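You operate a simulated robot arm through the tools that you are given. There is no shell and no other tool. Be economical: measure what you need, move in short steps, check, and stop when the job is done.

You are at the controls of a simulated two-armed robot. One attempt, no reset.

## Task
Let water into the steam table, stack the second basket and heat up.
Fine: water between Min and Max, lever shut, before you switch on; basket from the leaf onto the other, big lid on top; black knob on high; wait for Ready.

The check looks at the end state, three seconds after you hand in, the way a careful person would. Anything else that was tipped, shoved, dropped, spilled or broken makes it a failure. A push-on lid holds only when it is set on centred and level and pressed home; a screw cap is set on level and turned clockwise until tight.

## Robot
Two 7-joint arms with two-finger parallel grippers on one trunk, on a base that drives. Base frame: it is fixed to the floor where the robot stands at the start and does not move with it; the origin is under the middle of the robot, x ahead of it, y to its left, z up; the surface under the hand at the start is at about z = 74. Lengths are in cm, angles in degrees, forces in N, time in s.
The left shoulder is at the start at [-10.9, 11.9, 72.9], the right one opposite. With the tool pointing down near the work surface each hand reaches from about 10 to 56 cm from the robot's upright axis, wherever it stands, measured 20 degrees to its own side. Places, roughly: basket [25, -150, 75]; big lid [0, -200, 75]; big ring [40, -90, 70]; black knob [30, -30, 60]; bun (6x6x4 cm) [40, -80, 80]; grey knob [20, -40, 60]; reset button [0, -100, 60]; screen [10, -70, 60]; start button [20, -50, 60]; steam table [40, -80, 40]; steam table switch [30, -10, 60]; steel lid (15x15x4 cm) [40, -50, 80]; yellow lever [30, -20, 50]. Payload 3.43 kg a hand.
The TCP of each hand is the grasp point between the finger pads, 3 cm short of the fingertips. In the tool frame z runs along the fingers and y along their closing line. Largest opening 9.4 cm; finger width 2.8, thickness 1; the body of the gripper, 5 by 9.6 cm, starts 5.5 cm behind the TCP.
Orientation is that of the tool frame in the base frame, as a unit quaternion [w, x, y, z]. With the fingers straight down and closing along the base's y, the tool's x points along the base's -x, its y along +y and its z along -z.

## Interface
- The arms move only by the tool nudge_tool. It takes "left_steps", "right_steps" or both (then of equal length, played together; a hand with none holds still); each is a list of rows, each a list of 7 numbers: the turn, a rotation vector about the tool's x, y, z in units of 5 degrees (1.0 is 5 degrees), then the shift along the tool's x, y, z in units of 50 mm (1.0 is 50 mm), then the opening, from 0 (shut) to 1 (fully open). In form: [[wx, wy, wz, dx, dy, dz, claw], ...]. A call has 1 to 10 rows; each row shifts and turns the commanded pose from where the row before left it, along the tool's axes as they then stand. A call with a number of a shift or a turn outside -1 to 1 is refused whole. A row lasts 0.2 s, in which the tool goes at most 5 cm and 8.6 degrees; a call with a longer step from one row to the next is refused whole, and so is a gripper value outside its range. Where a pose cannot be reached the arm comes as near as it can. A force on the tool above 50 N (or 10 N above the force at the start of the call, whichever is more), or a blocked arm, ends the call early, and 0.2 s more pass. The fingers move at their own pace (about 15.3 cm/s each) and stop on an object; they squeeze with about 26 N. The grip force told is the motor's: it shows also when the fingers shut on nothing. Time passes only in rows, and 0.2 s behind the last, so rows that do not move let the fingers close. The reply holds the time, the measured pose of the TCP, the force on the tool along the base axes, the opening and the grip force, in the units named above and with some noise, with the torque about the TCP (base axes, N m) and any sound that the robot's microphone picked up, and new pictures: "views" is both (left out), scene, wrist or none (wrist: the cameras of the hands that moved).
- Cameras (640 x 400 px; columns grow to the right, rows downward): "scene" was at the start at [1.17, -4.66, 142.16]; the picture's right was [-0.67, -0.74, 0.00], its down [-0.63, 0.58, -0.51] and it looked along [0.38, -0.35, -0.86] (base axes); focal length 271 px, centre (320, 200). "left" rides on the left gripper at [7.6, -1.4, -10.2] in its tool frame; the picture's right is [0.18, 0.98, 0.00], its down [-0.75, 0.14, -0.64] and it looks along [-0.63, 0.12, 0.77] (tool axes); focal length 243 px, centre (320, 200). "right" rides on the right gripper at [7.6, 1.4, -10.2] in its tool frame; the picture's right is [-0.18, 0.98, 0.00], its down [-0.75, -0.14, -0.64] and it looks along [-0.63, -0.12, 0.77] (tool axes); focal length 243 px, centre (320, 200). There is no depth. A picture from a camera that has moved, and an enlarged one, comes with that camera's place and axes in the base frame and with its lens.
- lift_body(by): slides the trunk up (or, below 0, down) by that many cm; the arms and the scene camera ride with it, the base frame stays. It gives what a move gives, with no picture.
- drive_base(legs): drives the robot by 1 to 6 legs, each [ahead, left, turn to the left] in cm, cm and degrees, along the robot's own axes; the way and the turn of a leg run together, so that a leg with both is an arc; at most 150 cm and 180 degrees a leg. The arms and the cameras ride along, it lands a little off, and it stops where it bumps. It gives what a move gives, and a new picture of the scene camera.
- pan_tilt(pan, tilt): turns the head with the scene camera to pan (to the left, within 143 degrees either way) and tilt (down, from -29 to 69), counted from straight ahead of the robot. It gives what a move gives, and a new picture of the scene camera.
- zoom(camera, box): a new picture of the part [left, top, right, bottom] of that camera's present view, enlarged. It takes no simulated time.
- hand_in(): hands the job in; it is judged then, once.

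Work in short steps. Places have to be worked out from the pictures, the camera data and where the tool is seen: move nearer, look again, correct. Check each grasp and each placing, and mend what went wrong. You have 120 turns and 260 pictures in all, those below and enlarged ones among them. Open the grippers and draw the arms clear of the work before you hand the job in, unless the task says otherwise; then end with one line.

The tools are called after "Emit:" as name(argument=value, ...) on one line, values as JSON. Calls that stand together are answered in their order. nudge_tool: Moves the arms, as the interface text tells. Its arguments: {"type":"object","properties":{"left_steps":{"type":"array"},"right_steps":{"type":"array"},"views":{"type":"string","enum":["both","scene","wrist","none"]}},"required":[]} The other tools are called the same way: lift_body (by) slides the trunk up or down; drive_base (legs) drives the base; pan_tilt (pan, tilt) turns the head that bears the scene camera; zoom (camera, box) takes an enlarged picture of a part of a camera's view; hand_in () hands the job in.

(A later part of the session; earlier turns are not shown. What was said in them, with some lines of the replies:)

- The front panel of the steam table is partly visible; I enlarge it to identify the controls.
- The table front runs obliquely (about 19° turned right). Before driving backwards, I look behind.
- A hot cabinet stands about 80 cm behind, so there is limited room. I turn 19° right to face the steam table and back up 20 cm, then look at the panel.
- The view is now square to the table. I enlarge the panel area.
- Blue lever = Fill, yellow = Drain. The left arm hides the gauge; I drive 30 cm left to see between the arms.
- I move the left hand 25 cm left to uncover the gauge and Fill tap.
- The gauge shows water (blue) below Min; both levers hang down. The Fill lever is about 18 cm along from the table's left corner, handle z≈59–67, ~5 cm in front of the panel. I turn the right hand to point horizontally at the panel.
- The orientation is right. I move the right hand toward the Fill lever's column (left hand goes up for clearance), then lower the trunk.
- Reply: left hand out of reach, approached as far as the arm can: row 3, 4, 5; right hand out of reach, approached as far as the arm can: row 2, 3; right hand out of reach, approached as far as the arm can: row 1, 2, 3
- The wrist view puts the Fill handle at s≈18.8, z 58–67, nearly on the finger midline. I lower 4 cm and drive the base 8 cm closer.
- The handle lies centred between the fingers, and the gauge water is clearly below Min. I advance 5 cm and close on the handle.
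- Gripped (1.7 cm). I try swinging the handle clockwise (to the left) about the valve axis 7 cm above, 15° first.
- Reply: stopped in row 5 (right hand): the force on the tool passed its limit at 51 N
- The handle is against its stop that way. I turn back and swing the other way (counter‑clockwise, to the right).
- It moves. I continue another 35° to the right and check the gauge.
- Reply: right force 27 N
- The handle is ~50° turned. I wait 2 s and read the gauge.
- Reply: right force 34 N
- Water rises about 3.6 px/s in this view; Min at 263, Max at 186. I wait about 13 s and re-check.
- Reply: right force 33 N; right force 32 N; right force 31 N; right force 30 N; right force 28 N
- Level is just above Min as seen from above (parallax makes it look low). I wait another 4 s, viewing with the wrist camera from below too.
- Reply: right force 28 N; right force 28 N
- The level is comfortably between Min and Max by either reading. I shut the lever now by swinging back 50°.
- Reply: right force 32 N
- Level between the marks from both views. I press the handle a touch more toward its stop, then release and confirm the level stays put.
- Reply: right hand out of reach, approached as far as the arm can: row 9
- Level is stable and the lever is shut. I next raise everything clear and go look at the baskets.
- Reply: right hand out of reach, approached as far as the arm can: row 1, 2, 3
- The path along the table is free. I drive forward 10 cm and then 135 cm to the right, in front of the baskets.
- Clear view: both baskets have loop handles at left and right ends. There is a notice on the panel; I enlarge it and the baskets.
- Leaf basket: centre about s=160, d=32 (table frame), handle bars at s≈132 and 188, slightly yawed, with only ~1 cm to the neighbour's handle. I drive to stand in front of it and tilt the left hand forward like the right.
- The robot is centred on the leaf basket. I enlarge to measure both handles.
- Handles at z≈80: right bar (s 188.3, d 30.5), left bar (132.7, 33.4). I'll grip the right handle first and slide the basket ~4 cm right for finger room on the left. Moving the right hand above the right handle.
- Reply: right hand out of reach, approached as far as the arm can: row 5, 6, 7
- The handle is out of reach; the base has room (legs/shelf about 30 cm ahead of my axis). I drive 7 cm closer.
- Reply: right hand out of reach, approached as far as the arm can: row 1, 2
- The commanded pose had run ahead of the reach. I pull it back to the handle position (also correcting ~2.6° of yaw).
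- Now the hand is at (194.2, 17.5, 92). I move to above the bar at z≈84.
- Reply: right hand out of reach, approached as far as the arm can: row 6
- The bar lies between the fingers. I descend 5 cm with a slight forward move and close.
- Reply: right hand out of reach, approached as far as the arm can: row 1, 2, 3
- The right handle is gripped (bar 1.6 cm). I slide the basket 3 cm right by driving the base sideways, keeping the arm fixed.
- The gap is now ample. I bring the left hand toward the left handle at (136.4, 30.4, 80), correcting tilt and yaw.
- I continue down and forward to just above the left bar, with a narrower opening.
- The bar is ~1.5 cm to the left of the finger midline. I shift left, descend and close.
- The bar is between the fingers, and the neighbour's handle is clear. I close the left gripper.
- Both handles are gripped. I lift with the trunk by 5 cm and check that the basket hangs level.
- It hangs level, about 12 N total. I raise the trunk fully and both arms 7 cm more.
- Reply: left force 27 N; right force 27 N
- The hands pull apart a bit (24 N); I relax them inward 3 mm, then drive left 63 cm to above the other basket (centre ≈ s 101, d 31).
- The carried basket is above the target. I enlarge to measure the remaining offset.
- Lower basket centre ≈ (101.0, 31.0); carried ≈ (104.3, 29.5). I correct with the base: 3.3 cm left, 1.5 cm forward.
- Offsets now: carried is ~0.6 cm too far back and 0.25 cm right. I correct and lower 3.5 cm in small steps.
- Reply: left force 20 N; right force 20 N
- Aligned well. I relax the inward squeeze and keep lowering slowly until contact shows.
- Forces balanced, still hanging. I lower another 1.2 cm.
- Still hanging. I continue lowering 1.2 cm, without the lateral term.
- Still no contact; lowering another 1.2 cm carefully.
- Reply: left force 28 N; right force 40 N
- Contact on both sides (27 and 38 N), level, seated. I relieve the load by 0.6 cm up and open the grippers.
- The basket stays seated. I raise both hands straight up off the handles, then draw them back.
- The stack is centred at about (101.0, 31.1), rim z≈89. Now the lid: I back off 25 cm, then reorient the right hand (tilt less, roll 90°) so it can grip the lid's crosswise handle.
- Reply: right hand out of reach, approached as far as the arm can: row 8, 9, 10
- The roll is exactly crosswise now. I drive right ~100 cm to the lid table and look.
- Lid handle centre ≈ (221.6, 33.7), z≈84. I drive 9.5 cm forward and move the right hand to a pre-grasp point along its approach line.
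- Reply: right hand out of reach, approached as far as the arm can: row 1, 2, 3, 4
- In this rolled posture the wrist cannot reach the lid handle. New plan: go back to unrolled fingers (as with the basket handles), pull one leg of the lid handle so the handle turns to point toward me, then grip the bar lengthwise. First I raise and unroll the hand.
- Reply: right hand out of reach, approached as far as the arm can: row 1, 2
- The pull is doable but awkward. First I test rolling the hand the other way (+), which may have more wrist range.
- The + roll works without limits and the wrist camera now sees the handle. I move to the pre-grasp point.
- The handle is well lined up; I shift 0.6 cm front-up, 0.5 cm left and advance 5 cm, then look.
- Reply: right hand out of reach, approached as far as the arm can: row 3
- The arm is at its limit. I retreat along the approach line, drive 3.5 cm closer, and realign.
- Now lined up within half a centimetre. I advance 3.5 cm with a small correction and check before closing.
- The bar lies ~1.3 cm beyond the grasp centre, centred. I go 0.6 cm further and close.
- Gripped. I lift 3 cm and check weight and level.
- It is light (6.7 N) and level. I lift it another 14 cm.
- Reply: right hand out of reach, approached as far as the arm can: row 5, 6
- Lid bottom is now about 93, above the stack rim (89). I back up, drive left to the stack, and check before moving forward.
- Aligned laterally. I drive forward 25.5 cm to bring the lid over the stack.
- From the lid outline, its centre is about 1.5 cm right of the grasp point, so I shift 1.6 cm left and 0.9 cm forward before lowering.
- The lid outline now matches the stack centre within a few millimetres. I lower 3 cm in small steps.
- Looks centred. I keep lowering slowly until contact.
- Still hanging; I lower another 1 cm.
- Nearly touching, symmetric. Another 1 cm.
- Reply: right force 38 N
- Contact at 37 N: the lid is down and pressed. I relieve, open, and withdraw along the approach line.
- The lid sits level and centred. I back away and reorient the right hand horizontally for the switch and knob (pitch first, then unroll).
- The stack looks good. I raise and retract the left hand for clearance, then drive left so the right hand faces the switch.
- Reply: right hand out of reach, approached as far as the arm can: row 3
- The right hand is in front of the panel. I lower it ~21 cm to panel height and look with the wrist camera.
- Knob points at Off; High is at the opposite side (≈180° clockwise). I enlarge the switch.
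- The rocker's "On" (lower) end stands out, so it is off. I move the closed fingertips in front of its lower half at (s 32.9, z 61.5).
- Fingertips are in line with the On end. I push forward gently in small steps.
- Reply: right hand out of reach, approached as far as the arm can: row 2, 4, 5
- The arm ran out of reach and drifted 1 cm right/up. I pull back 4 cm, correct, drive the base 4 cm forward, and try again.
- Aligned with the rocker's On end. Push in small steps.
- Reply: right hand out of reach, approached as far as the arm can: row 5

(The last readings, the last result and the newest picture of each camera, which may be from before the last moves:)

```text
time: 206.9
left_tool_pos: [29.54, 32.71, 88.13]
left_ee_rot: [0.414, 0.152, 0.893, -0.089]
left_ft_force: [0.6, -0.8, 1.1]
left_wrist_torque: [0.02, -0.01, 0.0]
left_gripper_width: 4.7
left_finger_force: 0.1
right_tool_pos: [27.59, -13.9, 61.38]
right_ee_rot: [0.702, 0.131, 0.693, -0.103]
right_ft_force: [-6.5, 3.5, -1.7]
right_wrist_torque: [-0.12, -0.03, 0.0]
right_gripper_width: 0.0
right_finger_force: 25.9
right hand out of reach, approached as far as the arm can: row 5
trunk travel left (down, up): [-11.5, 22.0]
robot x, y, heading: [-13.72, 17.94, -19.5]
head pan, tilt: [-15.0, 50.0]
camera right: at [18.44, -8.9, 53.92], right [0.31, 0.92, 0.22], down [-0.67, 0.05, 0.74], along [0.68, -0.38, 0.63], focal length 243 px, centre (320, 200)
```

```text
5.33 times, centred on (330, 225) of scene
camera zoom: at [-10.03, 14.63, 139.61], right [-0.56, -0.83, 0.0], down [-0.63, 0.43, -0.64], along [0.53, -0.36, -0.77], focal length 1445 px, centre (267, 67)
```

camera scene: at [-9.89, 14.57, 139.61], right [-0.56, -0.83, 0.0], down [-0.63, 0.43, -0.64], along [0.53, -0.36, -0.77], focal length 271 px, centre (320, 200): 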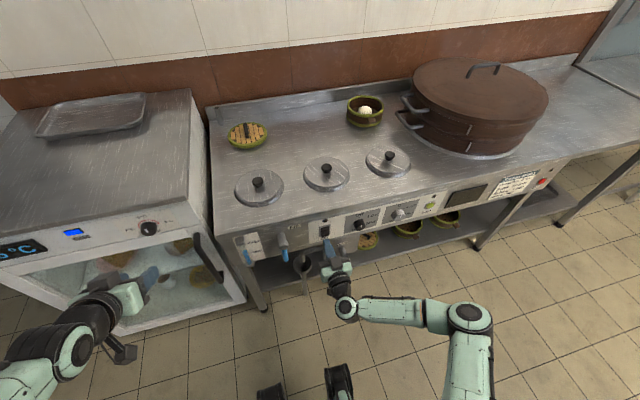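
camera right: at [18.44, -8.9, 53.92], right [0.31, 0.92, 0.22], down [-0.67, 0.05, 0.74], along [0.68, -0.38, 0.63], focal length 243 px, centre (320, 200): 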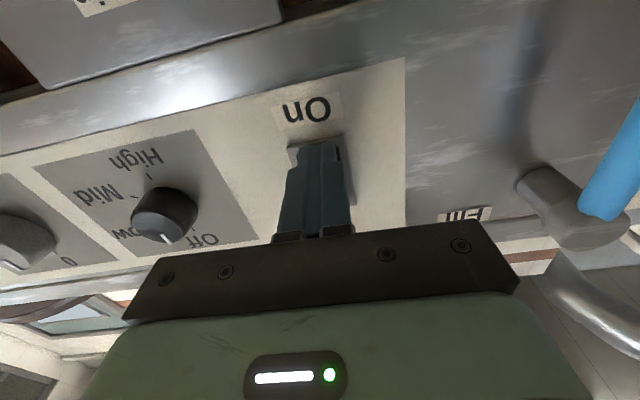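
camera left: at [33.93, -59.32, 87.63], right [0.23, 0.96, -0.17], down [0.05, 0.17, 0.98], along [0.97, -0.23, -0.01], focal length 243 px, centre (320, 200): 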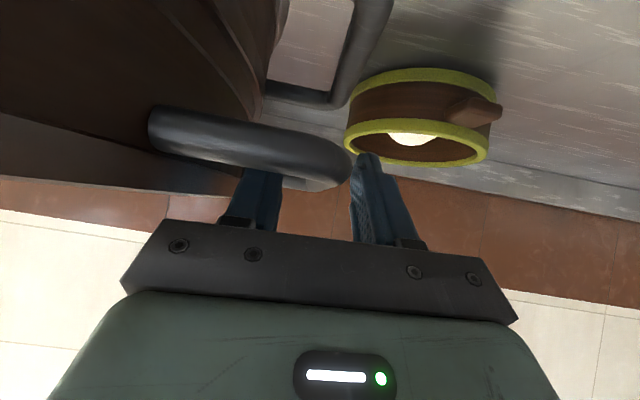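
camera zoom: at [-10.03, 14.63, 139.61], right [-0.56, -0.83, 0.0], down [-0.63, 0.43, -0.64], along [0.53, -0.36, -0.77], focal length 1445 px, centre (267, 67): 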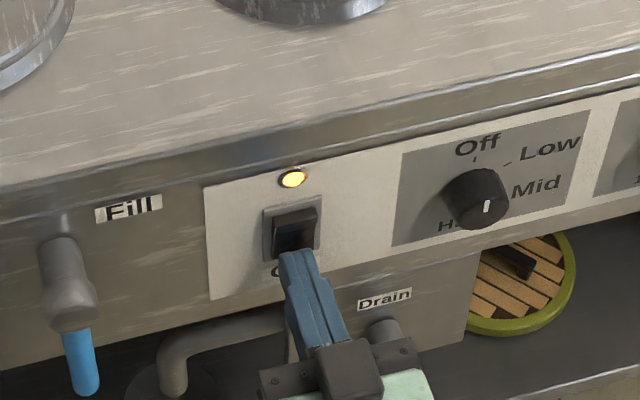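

The power lamp is lit. Now the knob: I back out, pre-roll the hand −45° with fingers opening, and drive 11.7 cm right.

Emit:
nudge_tool(right_steps=[[0, 0, 0, 0, 0, -0.6, 0], [0, 0, -1, -0.3, 0, -0.7, 0.3], [0, 0, -1, 0, 0, -0.2, 0.6], [0, 0, -1, 0, 0, 0, 0.6], [0, 0, -1, 0, 0, 0, 0.6], [0, 0, -1, 0, 0, 0, 0.6], [0, 0, -1, 0, 0, 0, 0.6], [0, 0, -1, 0, 0, 0, 0.6], [0, 0, -1, 0, 0, 0, 0.6], [0, 0, -1, 0, 0, 0, 0.6]], views="none")

Emit:
drive_base(legs=[[0, -11.7, 0]])

Emit:
nudge_tool(right_steps=[[0, 0, 0, 0, 0, 0, 0.6]], views="wrist")

```text
time: 209.1
left_tool_pos: [29.53, 32.64, 88.14]
left_ee_rot: [0.413, 0.152, 0.893, -0.09]
left_ft_force: [0.3, -0.3, 0.1]
left_wrist_torque: [-0.02, 0.01, 0.0]
left_gripper_width: 4.69
left_finger_force: 0.0
right_tool_pos: [20.46, -11.56, 62.96]
right_ee_rot: [0.609, -0.146, 0.69, -0.363]
right_ft_force: [0.2, -0.3, 0.5]
right_wrist_torque: [-0.02, 0.01, 0.0]
right_gripper_width: 5.63
right_finger_force: 0.0
trunk travel left (down, up): [-11.5, 22.0]
robot x, y, heading: [-13.3, 17.76, -19.3]
head pan, tilt: [-15.0, 50.0]
```

```text
time: 210.8
left_tool_pos: [25.6, 21.67, 88.15]
left_ee_rot: [0.412, 0.152, 0.894, -0.09]
left_ft_force: [0.2, 0.2, -0.1]
left_wrist_torque: [0.0, -0.02, 0.02]
left_gripper_width: 4.7
left_finger_force: 0.1
right_tool_pos: [16.74, -22.42, 62.98]
right_ee_rot: [0.609, -0.143, 0.69, -0.364]
right_ft_force: [-0.5, 0.6, 0.7]
right_wrist_torque: [0.0, -0.04, -0.02]
right_gripper_width: 5.63
right_finger_force: 0.0
trunk travel left (down, up): [-11.5, 22.0]
robot x, y, heading: [-17.31, 7.25, -19.2]
head pan, tilt: [-15.0, 50.0]
camera scene: at [-13.81, 3.64, 139.61], right [-0.56, -0.83, 0.0], down [-0.63, 0.43, -0.64], along [0.53, -0.36, -0.77], focal length 271 px, centre (320, 200)
```

scene: 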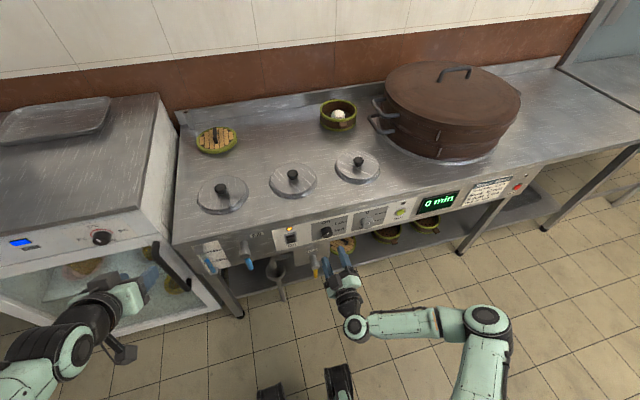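

```text
time: 211.2
left_tool_pos: [25.67, 21.61, 88.14]
left_ee_rot: [0.413, 0.152, 0.893, -0.09]
left_ft_force: [-0.2, 0.0, 0.1]
left_wrist_torque: [0.0, 0.01, 0.01]
left_gripper_width: 4.71
left_finger_force: 0.1
right_tool_pos: [16.64, -22.27, 63.06]
right_ee_rot: [0.61, -0.145, 0.69, -0.363]
right_ft_force: [-0.1, -0.4, 0.4]
right_wrist_torque: [0.02, 0.01, -0.02]
right_gripper_width: 5.65
right_finger_force: 0.0
trunk travel left (down, up): [-11.5, 22.0]
robot x, y, heading: [-17.12, 7.02, -19.5]
head pan, tilt: [-15.0, 50.0]
camera right: at [5.67, -23.03, 56.4], right [0.28, 0.8, -0.53], down [-0.48, 0.59, 0.65], along [0.83, 0.07, 0.55], focal length 243 px, centre (320, 200)
```

right: 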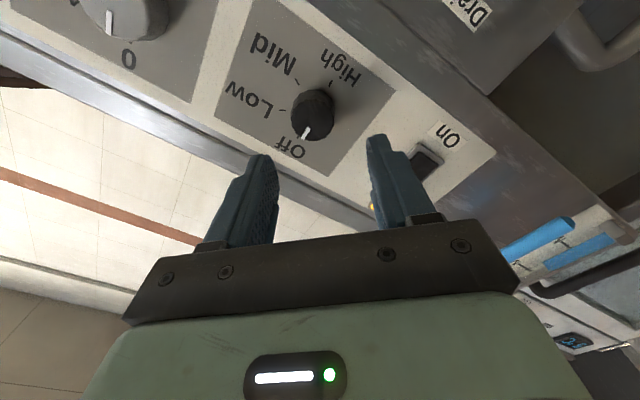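

The screen came on ("0 min"). The hand is in line with the knob; I drive 2 cm closer and advance the open fingers around it.

Emit:
drive_base(legs=[[2.5, 0, 0]])

Emit:
nudge_tool(right_steps=[[0, 0, 0, 0, -0.06, 0.2, 0.65], [0, 0, 0, 0, 0, 0.25, 0.65], [0, 0, 0, 0, 0, 0.2, 0.65], [0, 0, 0, 0, 0, 0, 0.65]], views="wrist")

```text
time: 212.0
left_tool_pos: [28.11, 20.9, 88.13]
left_ee_rot: [0.413, 0.152, 0.894, -0.09]
left_ft_force: [0.4, -0.5, -0.2]
left_wrist_torque: [-0.01, 0.02, 0.04]
left_gripper_width: 4.69
left_finger_force: 0.1
right_tool_pos: [19.13, -23.31, 63.03]
right_ee_rot: [0.61, -0.144, 0.69, -0.363]
right_ft_force: [0.4, 0.8, 0.2]
right_wrist_torque: [0.04, -0.02, 0.01]
right_gripper_width: 5.63
right_finger_force: 0.1
trunk travel left (down, up): [-11.5, 22.0]
robot x, y, heading: [-15.22, 6.02, -19.3]
head pan, tilt: [-15.0, 50.0]
camera scene: at [-11.34, 2.81, 139.61], right [-0.56, -0.83, 0.0], down [-0.63, 0.43, -0.64], along [0.53, -0.36, -0.77], focal length 271 px, centre (320, 200)
```

scene: 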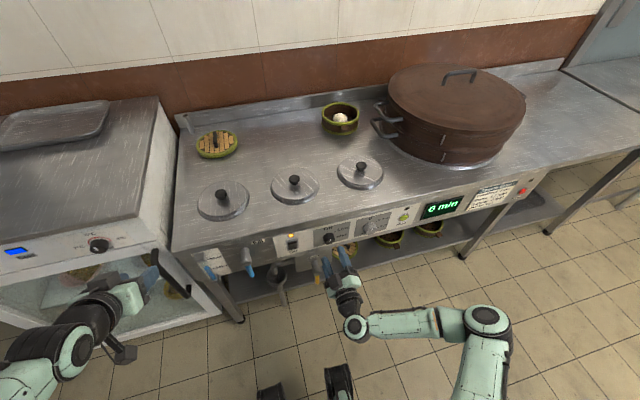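

```text
time: 213.0
left_tool_pos: [28.09, 20.88, 88.22]
left_ee_rot: [0.413, 0.152, 0.894, -0.09]
left_ft_force: [0.5, 0.2, 0.0]
left_wrist_torque: [0.04, 0.0, 0.0]
left_gripper_width: 4.7
left_finger_force: 0.1
right_tool_pos: [22.08, -24.37, 63.16]
right_ee_rot: [0.61, -0.145, 0.69, -0.363]
right_ft_force: [-0.2, 0.2, -0.3]
right_wrist_torque: [0.0, -0.04, -0.01]
right_gripper_width: 6.1
right_finger_force: 0.0
trunk travel left (down, up): [-11.5, 22.0]
robot x, y, heading: [-14.91, 6.07, -19.0]
head pan, tilt: [-15.0, 50.0]
camera right: at [11.02, -25.11, 56.56], right [0.28, 0.8, -0.53], down [-0.48, 0.59, 0.65], along [0.83, 0.07, 0.55], focal length 243 px, centre (320, 200)
```

right: 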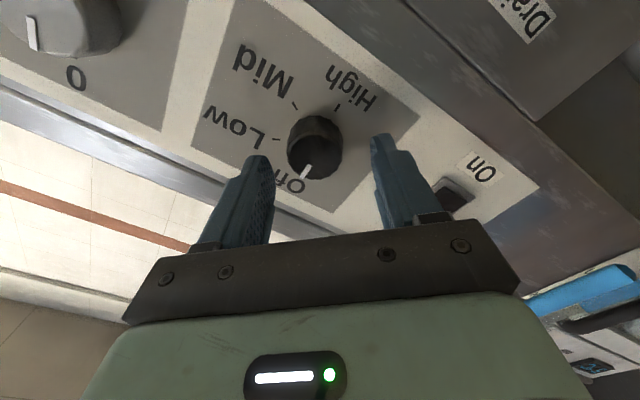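

The fingers straddle the knob. I advance 0.8 cm more and close.

Emit:
nudge_tool(right_steps=[[0, 0, 0, 0, -0.04, 0.1, 0.65], [0, 0, 0, 0, 0, 0.06, 0.65], [0, 0, 0, 0, 0, 0, 0.4], [0, 0, 0, 0, 0, 0, 0.1], [0, 0, 0, 0, 0, 0, 0], [0, 0, 0, 0, 0, 0, 0]], views="wrist")

```text
time: 214.4
left_tool_pos: [28.06, 20.87, 88.17]
left_ee_rot: [0.412, 0.152, 0.894, -0.089]
left_ft_force: [0.4, 0.1, 0.5]
left_wrist_torque: [0.03, 0.0, -0.01]
left_gripper_width: 4.73
left_finger_force: 0.1
right_tool_pos: [22.78, -24.99, 63.44]
right_ee_rot: [0.61, -0.143, 0.689, -0.364]
right_ft_force: [-0.8, -8.0, 8.0]
right_wrist_torque: [-0.01, -0.13, -0.44]
right_gripper_width: 3.53
right_finger_force: 45.0
trunk travel left (down, up): [-11.5, 22.0]
robot x, y, heading: [-14.62, 6.54, -19.4]
head pan, tilt: [-15.0, 50.0]
camera right: at [11.74, -25.59, 56.79], right [0.28, 0.8, -0.53], down [-0.48, 0.6, 0.64], along [0.83, 0.07, 0.55], focal length 243 px, centre (320, 200)
```

right: 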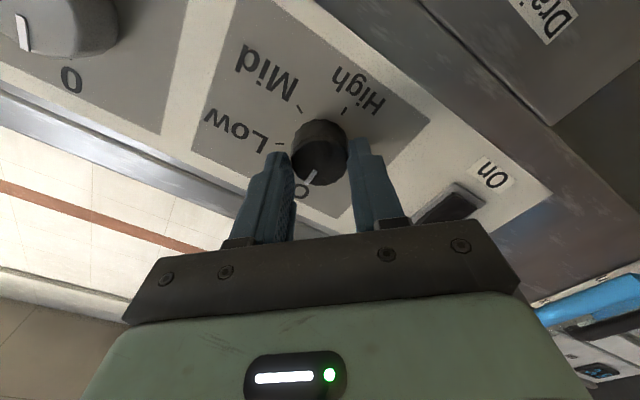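

Gripped (3.5 cm). I turn clockwise 45° and check.

Emit:
nudge_tool(right_steps=[[0, 0, 1, 0, -0.05, 0, 0], [0, 0, 1, 0, 0, 0, 0], [0, 0, 1, 0, 0, 0, 0], [0, 0, 1, 0, 0, 0, 0], [0, 0, 1, 0, 0, 0, 0], [0, 0, 1, 0, 0, 0, 0], [0, 0, 1, 0, 0, 0, 0], [0, 0, 1, 0, 0, 0, 0], [0, 0, 1, 0, 0, 0, 0], [0, 0, 0, 0, 0, 0, 0]], views="wrist")

```text
time: 216.6
left_tool_pos: [28.1, 20.85, 87.97]
left_ee_rot: [0.412, 0.152, 0.894, -0.09]
left_ft_force: [-0.2, 0.7, -0.8]
left_wrist_torque: [-0.01, -0.01, -0.02]
left_gripper_width: 4.72
left_finger_force: 0.0
right_tool_pos: [22.76, -25.02, 63.44]
right_ee_rot: [0.701, 0.129, 0.694, -0.1]
right_ft_force: [4.7, 3.4, -9.5]
right_wrist_torque: [0.19, 0.63, 0.24]
right_gripper_width: 3.52
right_finger_force: 44.3
trunk travel left (down, up): [-11.5, 22.0]
robot x, y, heading: [-14.87, 6.36, -19.4]
head pan, tilt: [-15.0, 50.0]
camera right: at [13.59, -20.07, 55.88], right [0.31, 0.92, 0.23], down [-0.67, 0.04, 0.74], along [0.68, -0.38, 0.63], focal length 243 px, centre (320, 200)
```

right: 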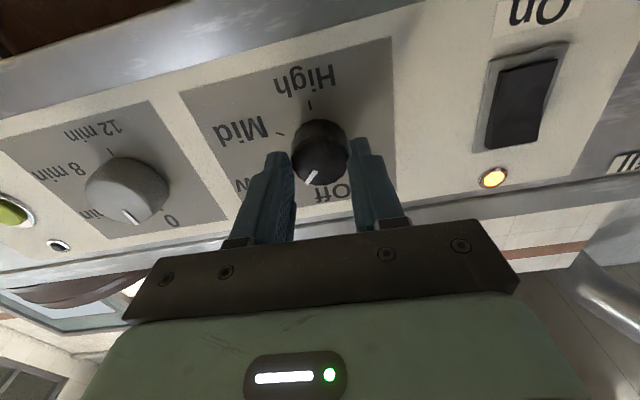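

The knob follows. I continue 90° more.

Emit:
nudge_tool(right_steps=[[0, 0, 1, 0, 0, 0, 0], [0, 0, 1, 0, 0, 0, 0], [0, 0, 1, 0, 0, 0, 0], [0, 0, 1, 0, 0, 0, 0], [0, 0, 1, 0, 0, 0, 0], [0, 0, 1, 0, 0, 0, 0], [0, 0, 1, 0, 0, 0, 0], [0, 0, 1, 0, 0, 0, 0], [0, 0, 1, 0, 0, 0, 0]], views="none")

Emit:
nudge_tool(right_steps=[[0, 0, 1, 0, 0, 0, 0], [0, 0, 1, 0, 0, 0, 0], [0, 0, 1, 0, 0, 0, 0], [0, 0, 1, 0, 0, 0, 0], [0, 0, 1, 0, 0, 0, 0], [0, 0, 1, 0, 0, 0, 0], [0, 0, 1, 0, 0, 0, 0], [0, 0, 1, 0, 0, 0, 0], [0, 0, 1, 0, 0, 0, 0]], views="wrist")

```text
time: 218.6
left_tool_pos: [28.1, 20.89, 88.01]
left_ee_rot: [0.413, 0.151, 0.894, -0.09]
left_ft_force: [-0.2, -0.5, 0.0]
left_wrist_torque: [-0.01, -0.01, 0.03]
left_gripper_width: 4.69
left_finger_force: 0.1
right_tool_pos: [22.79, -24.94, 63.39]
right_ee_rot: [0.687, 0.384, 0.591, 0.176]
right_ft_force: [0.4, 11.0, -15.3]
right_wrist_torque: [0.21, 0.61, 0.18]
right_gripper_width: 3.55
right_finger_force: 44.7
trunk travel left (down, up): [-11.5, 22.0]
robot x, y, heading: [-14.73, 6.33, -19.2]
head pan, tilt: [-15.0, 50.0]
```

```text
time: 220.6
left_tool_pos: [28.08, 20.92, 88.02]
left_ee_rot: [0.412, 0.151, 0.894, -0.089]
left_ft_force: [-0.3, 0.2, -0.3]
left_wrist_torque: [-0.01, 0.03, -0.01]
left_gripper_width: 4.75
left_finger_force: 0.1
right_tool_pos: [22.81, -24.99, 63.52]
right_ee_rot: [0.568, 0.581, 0.398, 0.425]
right_ft_force: [-2.3, 15.2, -14.2]
right_wrist_torque: [0.18, 0.51, 0.14]
right_gripper_width: 3.54
right_finger_force: 45.1
trunk travel left (down, up): [-11.5, 22.0]
robot x, y, heading: [-14.99, 6.07, -19.0]
head pan, tilt: [-15.0, 50.0]
camera right: at [15.41, -14.55, 65.21], right [-0.08, -0.21, 0.97], down [-0.85, -0.5, -0.18], along [0.53, -0.84, -0.14], focal length 243 px, centre (320, 200)
```

right: 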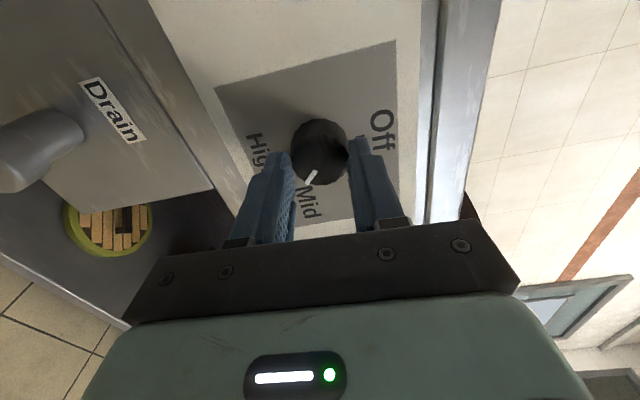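

Pointer is just past Mid. 45° more to High.

Emit:
nudge_tool(right_steps=[[0, 0, 1, 0, 0, 0, 0], [0, 0, 1, 0, 0, 0, 0], [0, 0, 1, 0, 0, 0, 0], [0, 0, 1, 0, 0, 0, 0], [0, 0, 1, 0, 0, 0, 0], [0, 0, 1, 0, 0, 0, 0], [0, 0, 1, 0, 0, 0, 0], [0, 0, 1, 0, 0, 0, 0], [0, 0, 1, 0, 0, 0, 0], [0, 0, 0, 0, 0, 0, 0]], views="wrist")

```text
time: 222.8
left_tool_pos: [28.09, 21.06, 88.0]
left_ee_rot: [0.414, 0.151, 0.893, -0.09]
left_ft_force: [0.0, -1.6, -1.2]
left_wrist_torque: [-0.02, -0.03, 0.01]
left_gripper_width: 4.73
left_finger_force: 0.1
right_tool_pos: [22.88, -24.84, 63.57]
right_ee_rot: [0.362, 0.69, 0.146, 0.61]
right_ft_force: [-3.7, 14.3, -12.1]
right_wrist_torque: [0.22, 0.73, 0.06]
right_gripper_width: 3.52
right_finger_force: 45.2
trunk travel left (down, up): [-11.5, 22.0]
robot x, y, heading: [-15.34, 6.48, -18.9]
head pan, tilt: [-15.0, 50.0]
camera right: at [14.28, -17.81, 70.03], right [-0.28, -0.8, 0.53], down [-0.74, -0.18, -0.65], along [0.62, -0.57, -0.54], focal length 243 px, centre (320, 200)
```

right: 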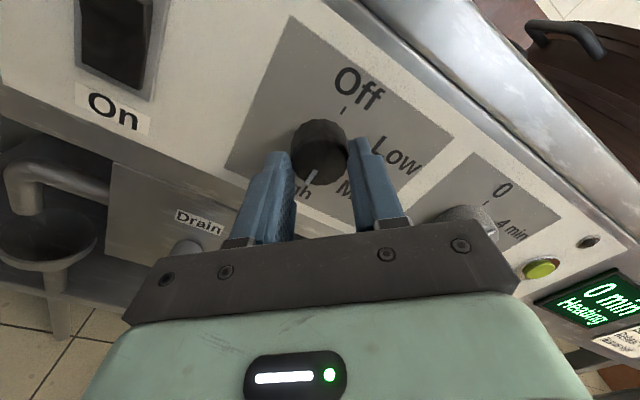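

The screen shows "Heating". I release and withdraw, then inspect the pointer.

Emit:
nudge_tool(right_steps=[[0, 0, 0, 0, 0, 0, 0.3], [0, 0, 0, 0, 0, 0, 0.65], [0, 0, 0, 0, 0, 0, 0.65], [0, 0, 0, 0, 0, -0.3, 0.65], [0, 0, 0, 0, 0, -0.5, 0.65], [0, 0, 0, 0, 0, -0.6, 0.65], [0, 0, 0, 0, 0, 0, 0.65]], views="wrist")

Emit:
zoom(camera="right", box=[240, 40, 440, 180])

```text
time: 224.4
left_tool_pos: [28.14, 20.8, 88.21]
left_ee_rot: [0.413, 0.153, 0.893, -0.09]
left_ft_force: [-1.2, 0.6, 0.2]
left_wrist_torque: [0.0, -0.03, 0.02]
left_gripper_width: 4.72
left_finger_force: 0.1
right_tool_pos: [16.21, -22.92, 63.51]
right_ee_rot: [0.363, 0.69, 0.144, 0.61]
right_ft_force: [0.0, 0.0, 0.3]
right_wrist_torque: [0.0, -0.03, 0.0]
right_gripper_width: 6.14
right_finger_force: 0.1
trunk travel left (down, up): [-11.5, 22.0]
robot x, y, heading: [-15.25, 6.63, -19.0]
head pan, tilt: [-15.0, 50.0]
camera right: at [7.59, -15.63, 70.06], right [-0.28, -0.8, 0.53], down [-0.73, -0.18, -0.65], along [0.62, -0.57, -0.54], focal length 243 px, centre (320, 200)
```

right: 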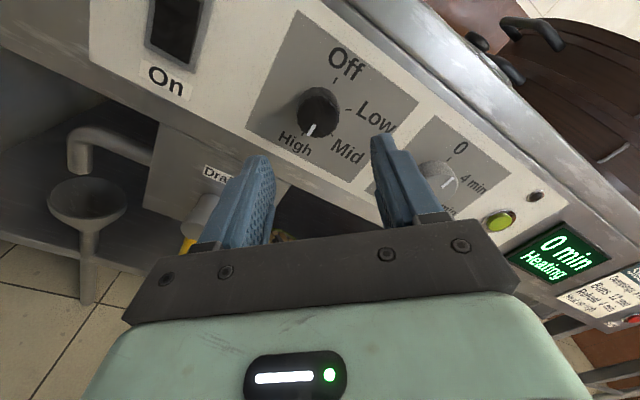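

```text
2.86 times, centred on (340, 110) of right
camera zoom: at [7.59, -15.63, 70.06], right [-0.28, -0.8, 0.53], down [-0.73, -0.18, -0.65], along [0.62, -0.57, -0.54], focal length 693 px, centre (263, 457)
```

zoom: 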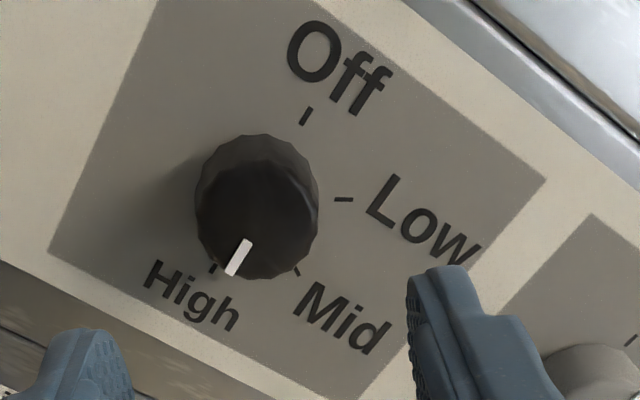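

Pointer is on High. I drive back to clear the panel and look at the whole scene, then wait for Ready.

Emit:
drive_base(legs=[[-10, 0, 0]])

Emit:
pan_tilt(pan=-25, tilt=40)

Emit:
zoom(camera="scene", box=[160, 120, 420, 290])

```text
time: 225.5
left_tool_pos: [18.69, 24.24, 88.16]
left_ee_rot: [0.414, 0.151, 0.893, -0.09]
left_ft_force: [-0.2, -0.5, -0.9]
left_wrist_torque: [-0.02, 0.01, -0.01]
left_gripper_width: 4.68
left_finger_force: 0.0
right_tool_pos: [6.71, -19.51, 63.52]
right_ee_rot: [0.363, 0.689, 0.145, 0.61]
right_ft_force: [-0.8, -0.6, -0.8]
right_wrist_torque: [-0.02, -0.01, -0.01]
right_gripper_width: 6.11
right_finger_force: 0.1
trunk travel left (down, up): [-11.5, 22.0]
robot x, y, heading: [-24.59, 9.4, -19.1]
head pan, tilt: [-15.0, 50.0]
camera scene: at [-20.86, 6.14, 139.62], right [-0.56, -0.83, 0.0], down [-0.63, 0.43, -0.64], along [0.53, -0.36, -0.77], focal length 271 px, centre (320, 200)
```

scene: 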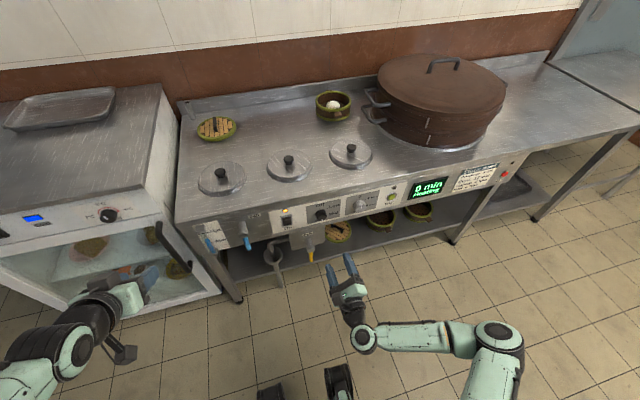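

```text
time: 226.3
left_tool_pos: [18.73, 24.22, 88.01]
left_ee_rot: [0.413, 0.151, 0.894, -0.089]
left_ft_force: [0.5, -0.2, 0.8]
left_wrist_torque: [-0.03, -0.03, -0.01]
left_gripper_width: 4.71
left_finger_force: 0.0
right_tool_pos: [6.88, -19.5, 63.58]
right_ee_rot: [0.362, 0.69, 0.145, 0.61]
right_ft_force: [0.6, 0.2, 0.1]
right_wrist_torque: [0.01, 0.02, -0.01]
right_gripper_width: 6.09
right_finger_force: 0.1
trunk travel left (down, up): [-11.5, 22.0]
robot x, y, heading: [-24.35, 9.75, -19.6]
head pan, tilt: [-25.0, 40.0]
camera scene: at [-21.05, 4.51, 141.03], right [-0.7, -0.72, 0.0], down [-0.46, 0.45, -0.77], along [0.55, -0.53, -0.64], focal length 271 px, centre (320, 200)
```

scene: 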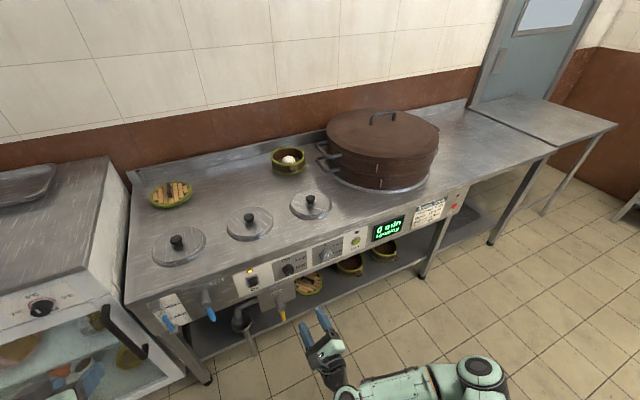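

```text
2.35 times, centred on (290, 205) of scene
camera zoom: at [-21.05, 4.51, 141.03], right [-0.7, -0.72, 0.0], down [-0.46, 0.45, -0.77], along [0.55, -0.53, -0.64], focal length 638 px, centre (391, 188)
```

zoom: 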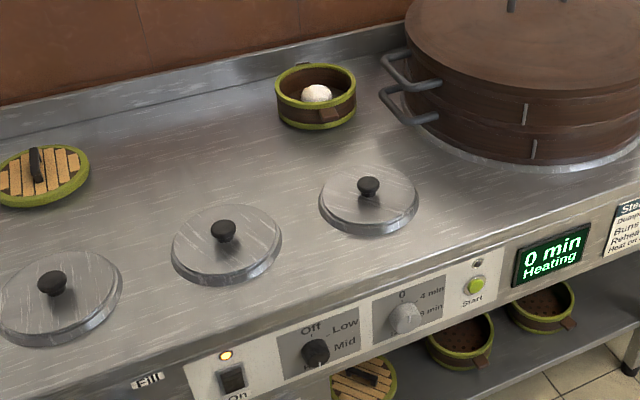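

"Heating" is shown. I check the lid seating closely and wait about 11 s.

Emit:
zoom(camera="scene", box=[310, 95, 450, 205])

Emit:
nudge_tool(right_steps=[[0, 0, 0, 0, 0, 0, 0.65], [0, 0, 0, 0, 0, 0, 0.65], [0, 0, 0, 0, 0, 0, 0.65], [0, 0, 0, 0, 0, 0, 0.65], [0, 0, 0, 0, 0, 0, 0.65], [0, 0, 0, 0, 0, 0, 0.65], [0, 0, 0, 0, 0, 0, 0.65], [0, 0, 0, 0, 0, 0, 0.65], [0, 0, 0, 0, 0, 0, 0.65], [0, 0, 0, 0, 0, 0, 0.65]], views="none")

Emit:
nudge_tool(right_steps=[[0, 0, 0, 0, 0, 0, 0.65], [0, 0, 0, 0, 0, 0, 0.65], [0, 0, 0, 0, 0, 0, 0.65], [0, 0, 0, 0, 0, 0, 0.65], [0, 0, 0, 0, 0, 0, 0.65], [0, 0, 0, 0, 0, 0, 0.65], [0, 0, 0, 0, 0, 0, 0.65], [0, 0, 0, 0, 0, 0, 0.65], [0, 0, 0, 0, 0, 0, 0.65], [0, 0, 0, 0, 0, 0, 0.65]], views="none")

Emit:
nudge_tool(right_steps=[[0, 0, 0, 0, 0, 0, 0.65], [0, 0, 0, 0, 0, 0, 0.65], [0, 0, 0, 0, 0, 0, 0.65], [0, 0, 0, 0, 0, 0, 0.65], [0, 0, 0, 0, 0, 0, 0.65], [0, 0, 0, 0, 0, 0, 0.65], [0, 0, 0, 0, 0, 0, 0.65], [0, 0, 0, 0, 0, 0, 0.65], [0, 0, 0, 0, 0, 0, 0.65], [0, 0, 0, 0, 0, 0, 0.65]], views="none")

Emit:
nudge_tool(right_steps=[[0, 0, 0, 0, 0, 0, 0.65], [0, 0, 0, 0, 0, 0, 0.65], [0, 0, 0, 0, 0, 0, 0.65], [0, 0, 0, 0, 0, 0, 0.65], [0, 0, 0, 0, 0, 0, 0.65], [0, 0, 0, 0, 0, 0, 0.65], [0, 0, 0, 0, 0, 0, 0.65], [0, 0, 0, 0, 0, 0, 0.65], [0, 0, 0, 0, 0, 0, 0.65], [0, 0, 0, 0, 0, 0, 0.65]], views="none")

Emit:
nudge_tool(right_steps=[[0, 0, 0, 0, 0, 0, 0.65], [0, 0, 0, 0, 0, 0, 0.65], [0, 0, 0, 0, 0, 0, 0.65], [0, 0, 0, 0, 0, 0, 0.65], [0, 0, 0, 0, 0, 0, 0.65], [0, 0, 0, 0, 0, 0, 0.65], [0, 0, 0, 0, 0, 0, 0.65], [0, 0, 0, 0, 0, 0, 0.65], [0, 0, 0, 0, 0, 0, 0.65], [0, 0, 0, 0, 0, 0, 0.65]], views="scene")

Emit:
zoom(camera="scene", box=[350, 190, 470, 260])

```text
3.64 times, centred on (380, 150) of scene
camera zoom: at [-21.05, 4.51, 141.03], right [-0.7, -0.72, 0.0], down [-0.46, 0.45, -0.77], along [0.55, -0.53, -0.64], focal length 985 px, centre (102, 382)
```

zoom: 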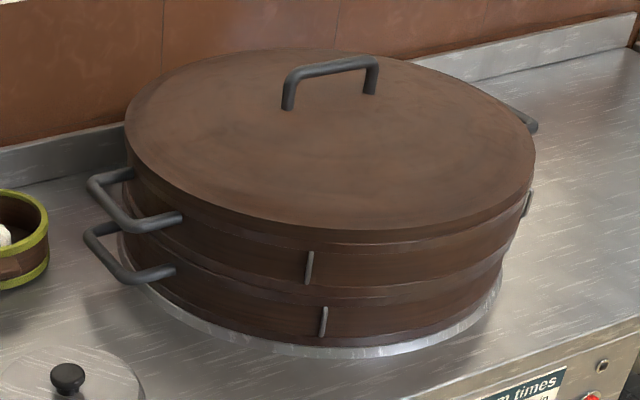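

```text
time: 228.5
left_tool_pos: [18.74, 24.11, 87.95]
left_ee_rot: [0.412, 0.151, 0.894, -0.089]
left_ft_force: [-0.7, 0.0, -0.3]
left_wrist_torque: [-0.02, 0.0, -0.01]
left_gripper_width: 4.7
left_finger_force: 0.1
right_tool_pos: [6.79, -19.44, 63.62]
right_ee_rot: [0.363, 0.69, 0.145, 0.609]
right_ft_force: [-0.1, 0.1, 0.9]
right_wrist_torque: [0.04, -0.01, 0.01]
right_gripper_width: 6.11
right_finger_force: 0.1
trunk travel left (down, up): [-11.5, 22.0]
robot x, y, heading: [-24.27, 9.7, -19.1]
head pan, tilt: [-25.0, 40.0]
```

```text
time: 230.7
left_tool_pos: [18.83, 24.12, 88.05]
left_ee_rot: [0.413, 0.151, 0.893, -0.09]
left_ft_force: [0.3, 0.2, 0.6]
left_wrist_torque: [-0.01, -0.01, 0.01]
left_gripper_width: 4.67
left_finger_force: 0.0
right_tool_pos: [6.75, -19.53, 63.47]
right_ee_rot: [0.363, 0.69, 0.145, 0.609]
right_ft_force: [-0.4, 0.1, 0.1]
right_wrist_torque: [-0.01, 0.01, -0.01]
right_gripper_width: 6.12
right_finger_force: 0.1
trunk travel left (down, up): [-11.5, 22.0]
robot x, y, heading: [-24.21, 9.92, -19.1]
head pan, tilt: [-25.0, 40.0]
```

```text
time: 232.9
left_tool_pos: [18.61, 24.19, 88.21]
left_ee_rot: [0.412, 0.151, 0.894, -0.089]
left_ft_force: [-1.1, -0.2, 1.0]
left_wrist_torque: [0.01, -0.02, -0.02]
left_gripper_width: 4.69
left_finger_force: 0.0
right_tool_pos: [6.84, -19.54, 63.64]
right_ee_rot: [0.364, 0.69, 0.145, 0.609]
right_ft_force: [0.5, 0.1, 0.3]
right_wrist_torque: [0.0, -0.02, -0.02]
right_gripper_width: 6.1
right_finger_force: 0.0
trunk travel left (down, up): [-11.5, 22.0]
robot x, y, heading: [-24.38, 9.71, -19.0]
head pan, tilt: [-25.0, 40.0]
```

```text
time: 235.1
left_tool_pos: [18.6, 24.11, 88.19]
left_ee_rot: [0.413, 0.151, 0.894, -0.09]
left_ft_force: [0.1, -0.2, -1.1]
left_wrist_torque: [0.0, 0.01, -0.03]
left_gripper_width: 4.7
left_finger_force: 0.0
right_tool_pos: [6.79, -19.48, 63.53]
right_ee_rot: [0.363, 0.69, 0.145, 0.61]
right_ft_force: [0.5, -0.2, -0.7]
right_wrist_torque: [0.0, 0.01, 0.03]
right_gripper_width: 6.09
right_finger_force: 0.1
trunk travel left (down, up): [-11.5, 22.0]
robot x, y, heading: [-24.26, 9.73, -19.3]
head pan, tilt: [-25.0, 40.0]
```

```text
time: 237.3
left_tool_pos: [18.6, 24.14, 88.04]
left_ee_rot: [0.413, 0.152, 0.894, -0.09]
left_ft_force: [-0.7, -0.2, -0.5]
left_wrist_torque: [0.0, 0.01, -0.01]
left_gripper_width: 4.73
left_finger_force: 0.1
right_tool_pos: [6.64, -19.52, 63.45]
right_ee_rot: [0.362, 0.69, 0.145, 0.61]
right_ft_force: [0.8, -0.6, 0.2]
right_wrist_torque: [0.02, 0.01, 0.0]
right_gripper_width: 6.11
right_finger_force: 0.2
trunk travel left (down, up): [-11.5, 22.0]
robot x, y, heading: [-24.3, 9.43, -19.2]
head pan, tilt: [-25.0, 40.0]
camera scene: at [-21.05, 4.51, 141.03], right [-0.7, -0.72, 0.0], down [-0.46, 0.45, -0.77], along [0.55, -0.53, -0.64], focal length 271 px, centre (320, 200)
```

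scene: 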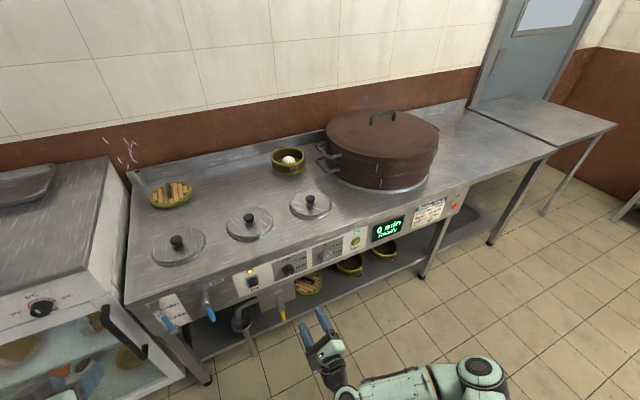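

```text
5.33 times, centred on (410, 225) of scene
camera zoom: at [-21.05, 4.51, 141.03], right [-0.7, -0.72, 0.0], down [-0.46, 0.45, -0.77], along [0.55, -0.53, -0.64], focal length 1445 px, centre (-160, 67)
```

zoom: 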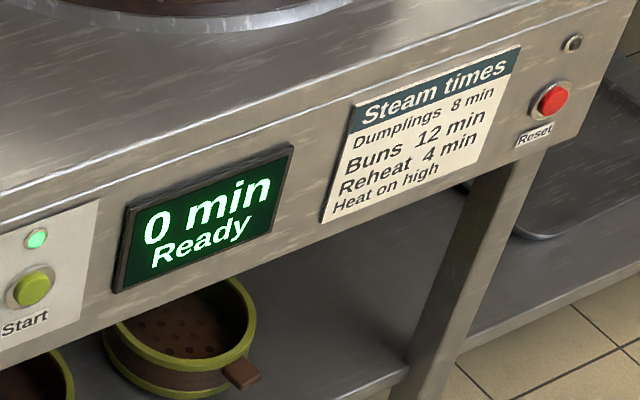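

Ready is shown and the lid sits flush. A final look at the water gauge and levers, and I open the grippers.

Emit:
nudge_tool(left_steps=[[0, 0, 0, 0, 0, 0, 1], [0, 0, 0, 0, 0, 0, 1], [0, 0, 0, 0, 0, 0, 1]], right_steps=[[0, 0, 0, 0, 0, -0.3, 1], [0, 0, 0, 0, 0, -0.3, 1], [0, 0, 0, 0, 0, 0, 1]], views="none")

Emit:
zoom(camera="scene", box=[140, 260, 320, 360])

Emit:
zoom(camera="scene", box=[310, 90, 460, 270])

```text
time: 238.1
left_tool_pos: [18.79, 24.05, 88.16]
left_ee_rot: [0.412, 0.151, 0.894, -0.089]
left_ft_force: [-0.9, 0.0, 0.0]
left_wrist_torque: [0.02, 0.0, -0.01]
left_gripper_width: 9.4
left_finger_force: 0.0
right_tool_pos: [4.06, -18.59, 63.42]
right_ee_rot: [0.362, 0.69, 0.145, 0.61]
right_ft_force: [0.8, -1.1, 0.4]
right_wrist_torque: [0.04, -0.04, -0.03]
right_gripper_width: 9.4
right_finger_force: 0.1
trunk travel left (down, up): [-11.5, 22.0]
robot x, y, heading: [-24.19, 9.85, -18.9]
head pan, tilt: [-25.0, 40.0]
```

```text
3.56 times, centred on (230, 310) of scene
camera zoom: at [-21.05, 4.51, 141.03], right [-0.7, -0.72, 0.0], down [-0.46, 0.45, -0.77], along [0.55, -0.53, -0.64], focal length 963 px, centre (640, -191)
```

zoom: 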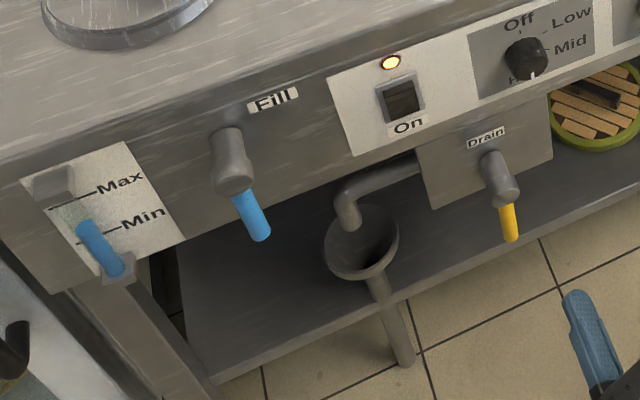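

```text
2.22 times, centred on (385, 180) of scene
camera zoom: at [-21.05, 4.51, 141.03], right [-0.7, -0.72, 0.0], down [-0.46, 0.45, -0.77], along [0.55, -0.53, -0.64], focal length 602 px, centre (176, 244)
```

zoom: 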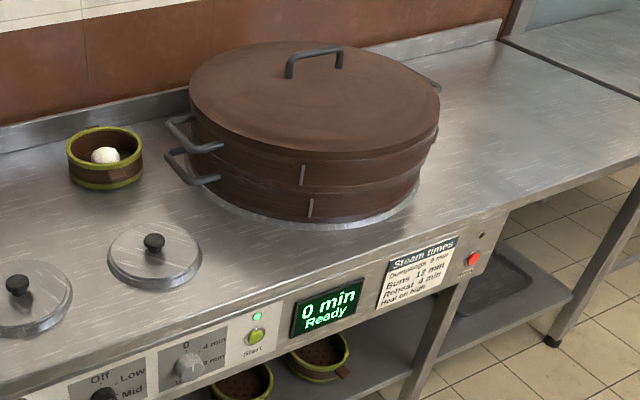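

Everything is in place: the water is between Min and Max, both levers are shut, the basket is stacked under the lid, power is on, the knob is on High, and the screen reads Ready. I hand in.

Emit:
hand_in()

```text
The job is handed in.
```

The steam table is filled between Min and Max with the lever shut, the second basket is stacked with the big lid on top, the switch is on, the black knob is on High, and the screen shows Ready.
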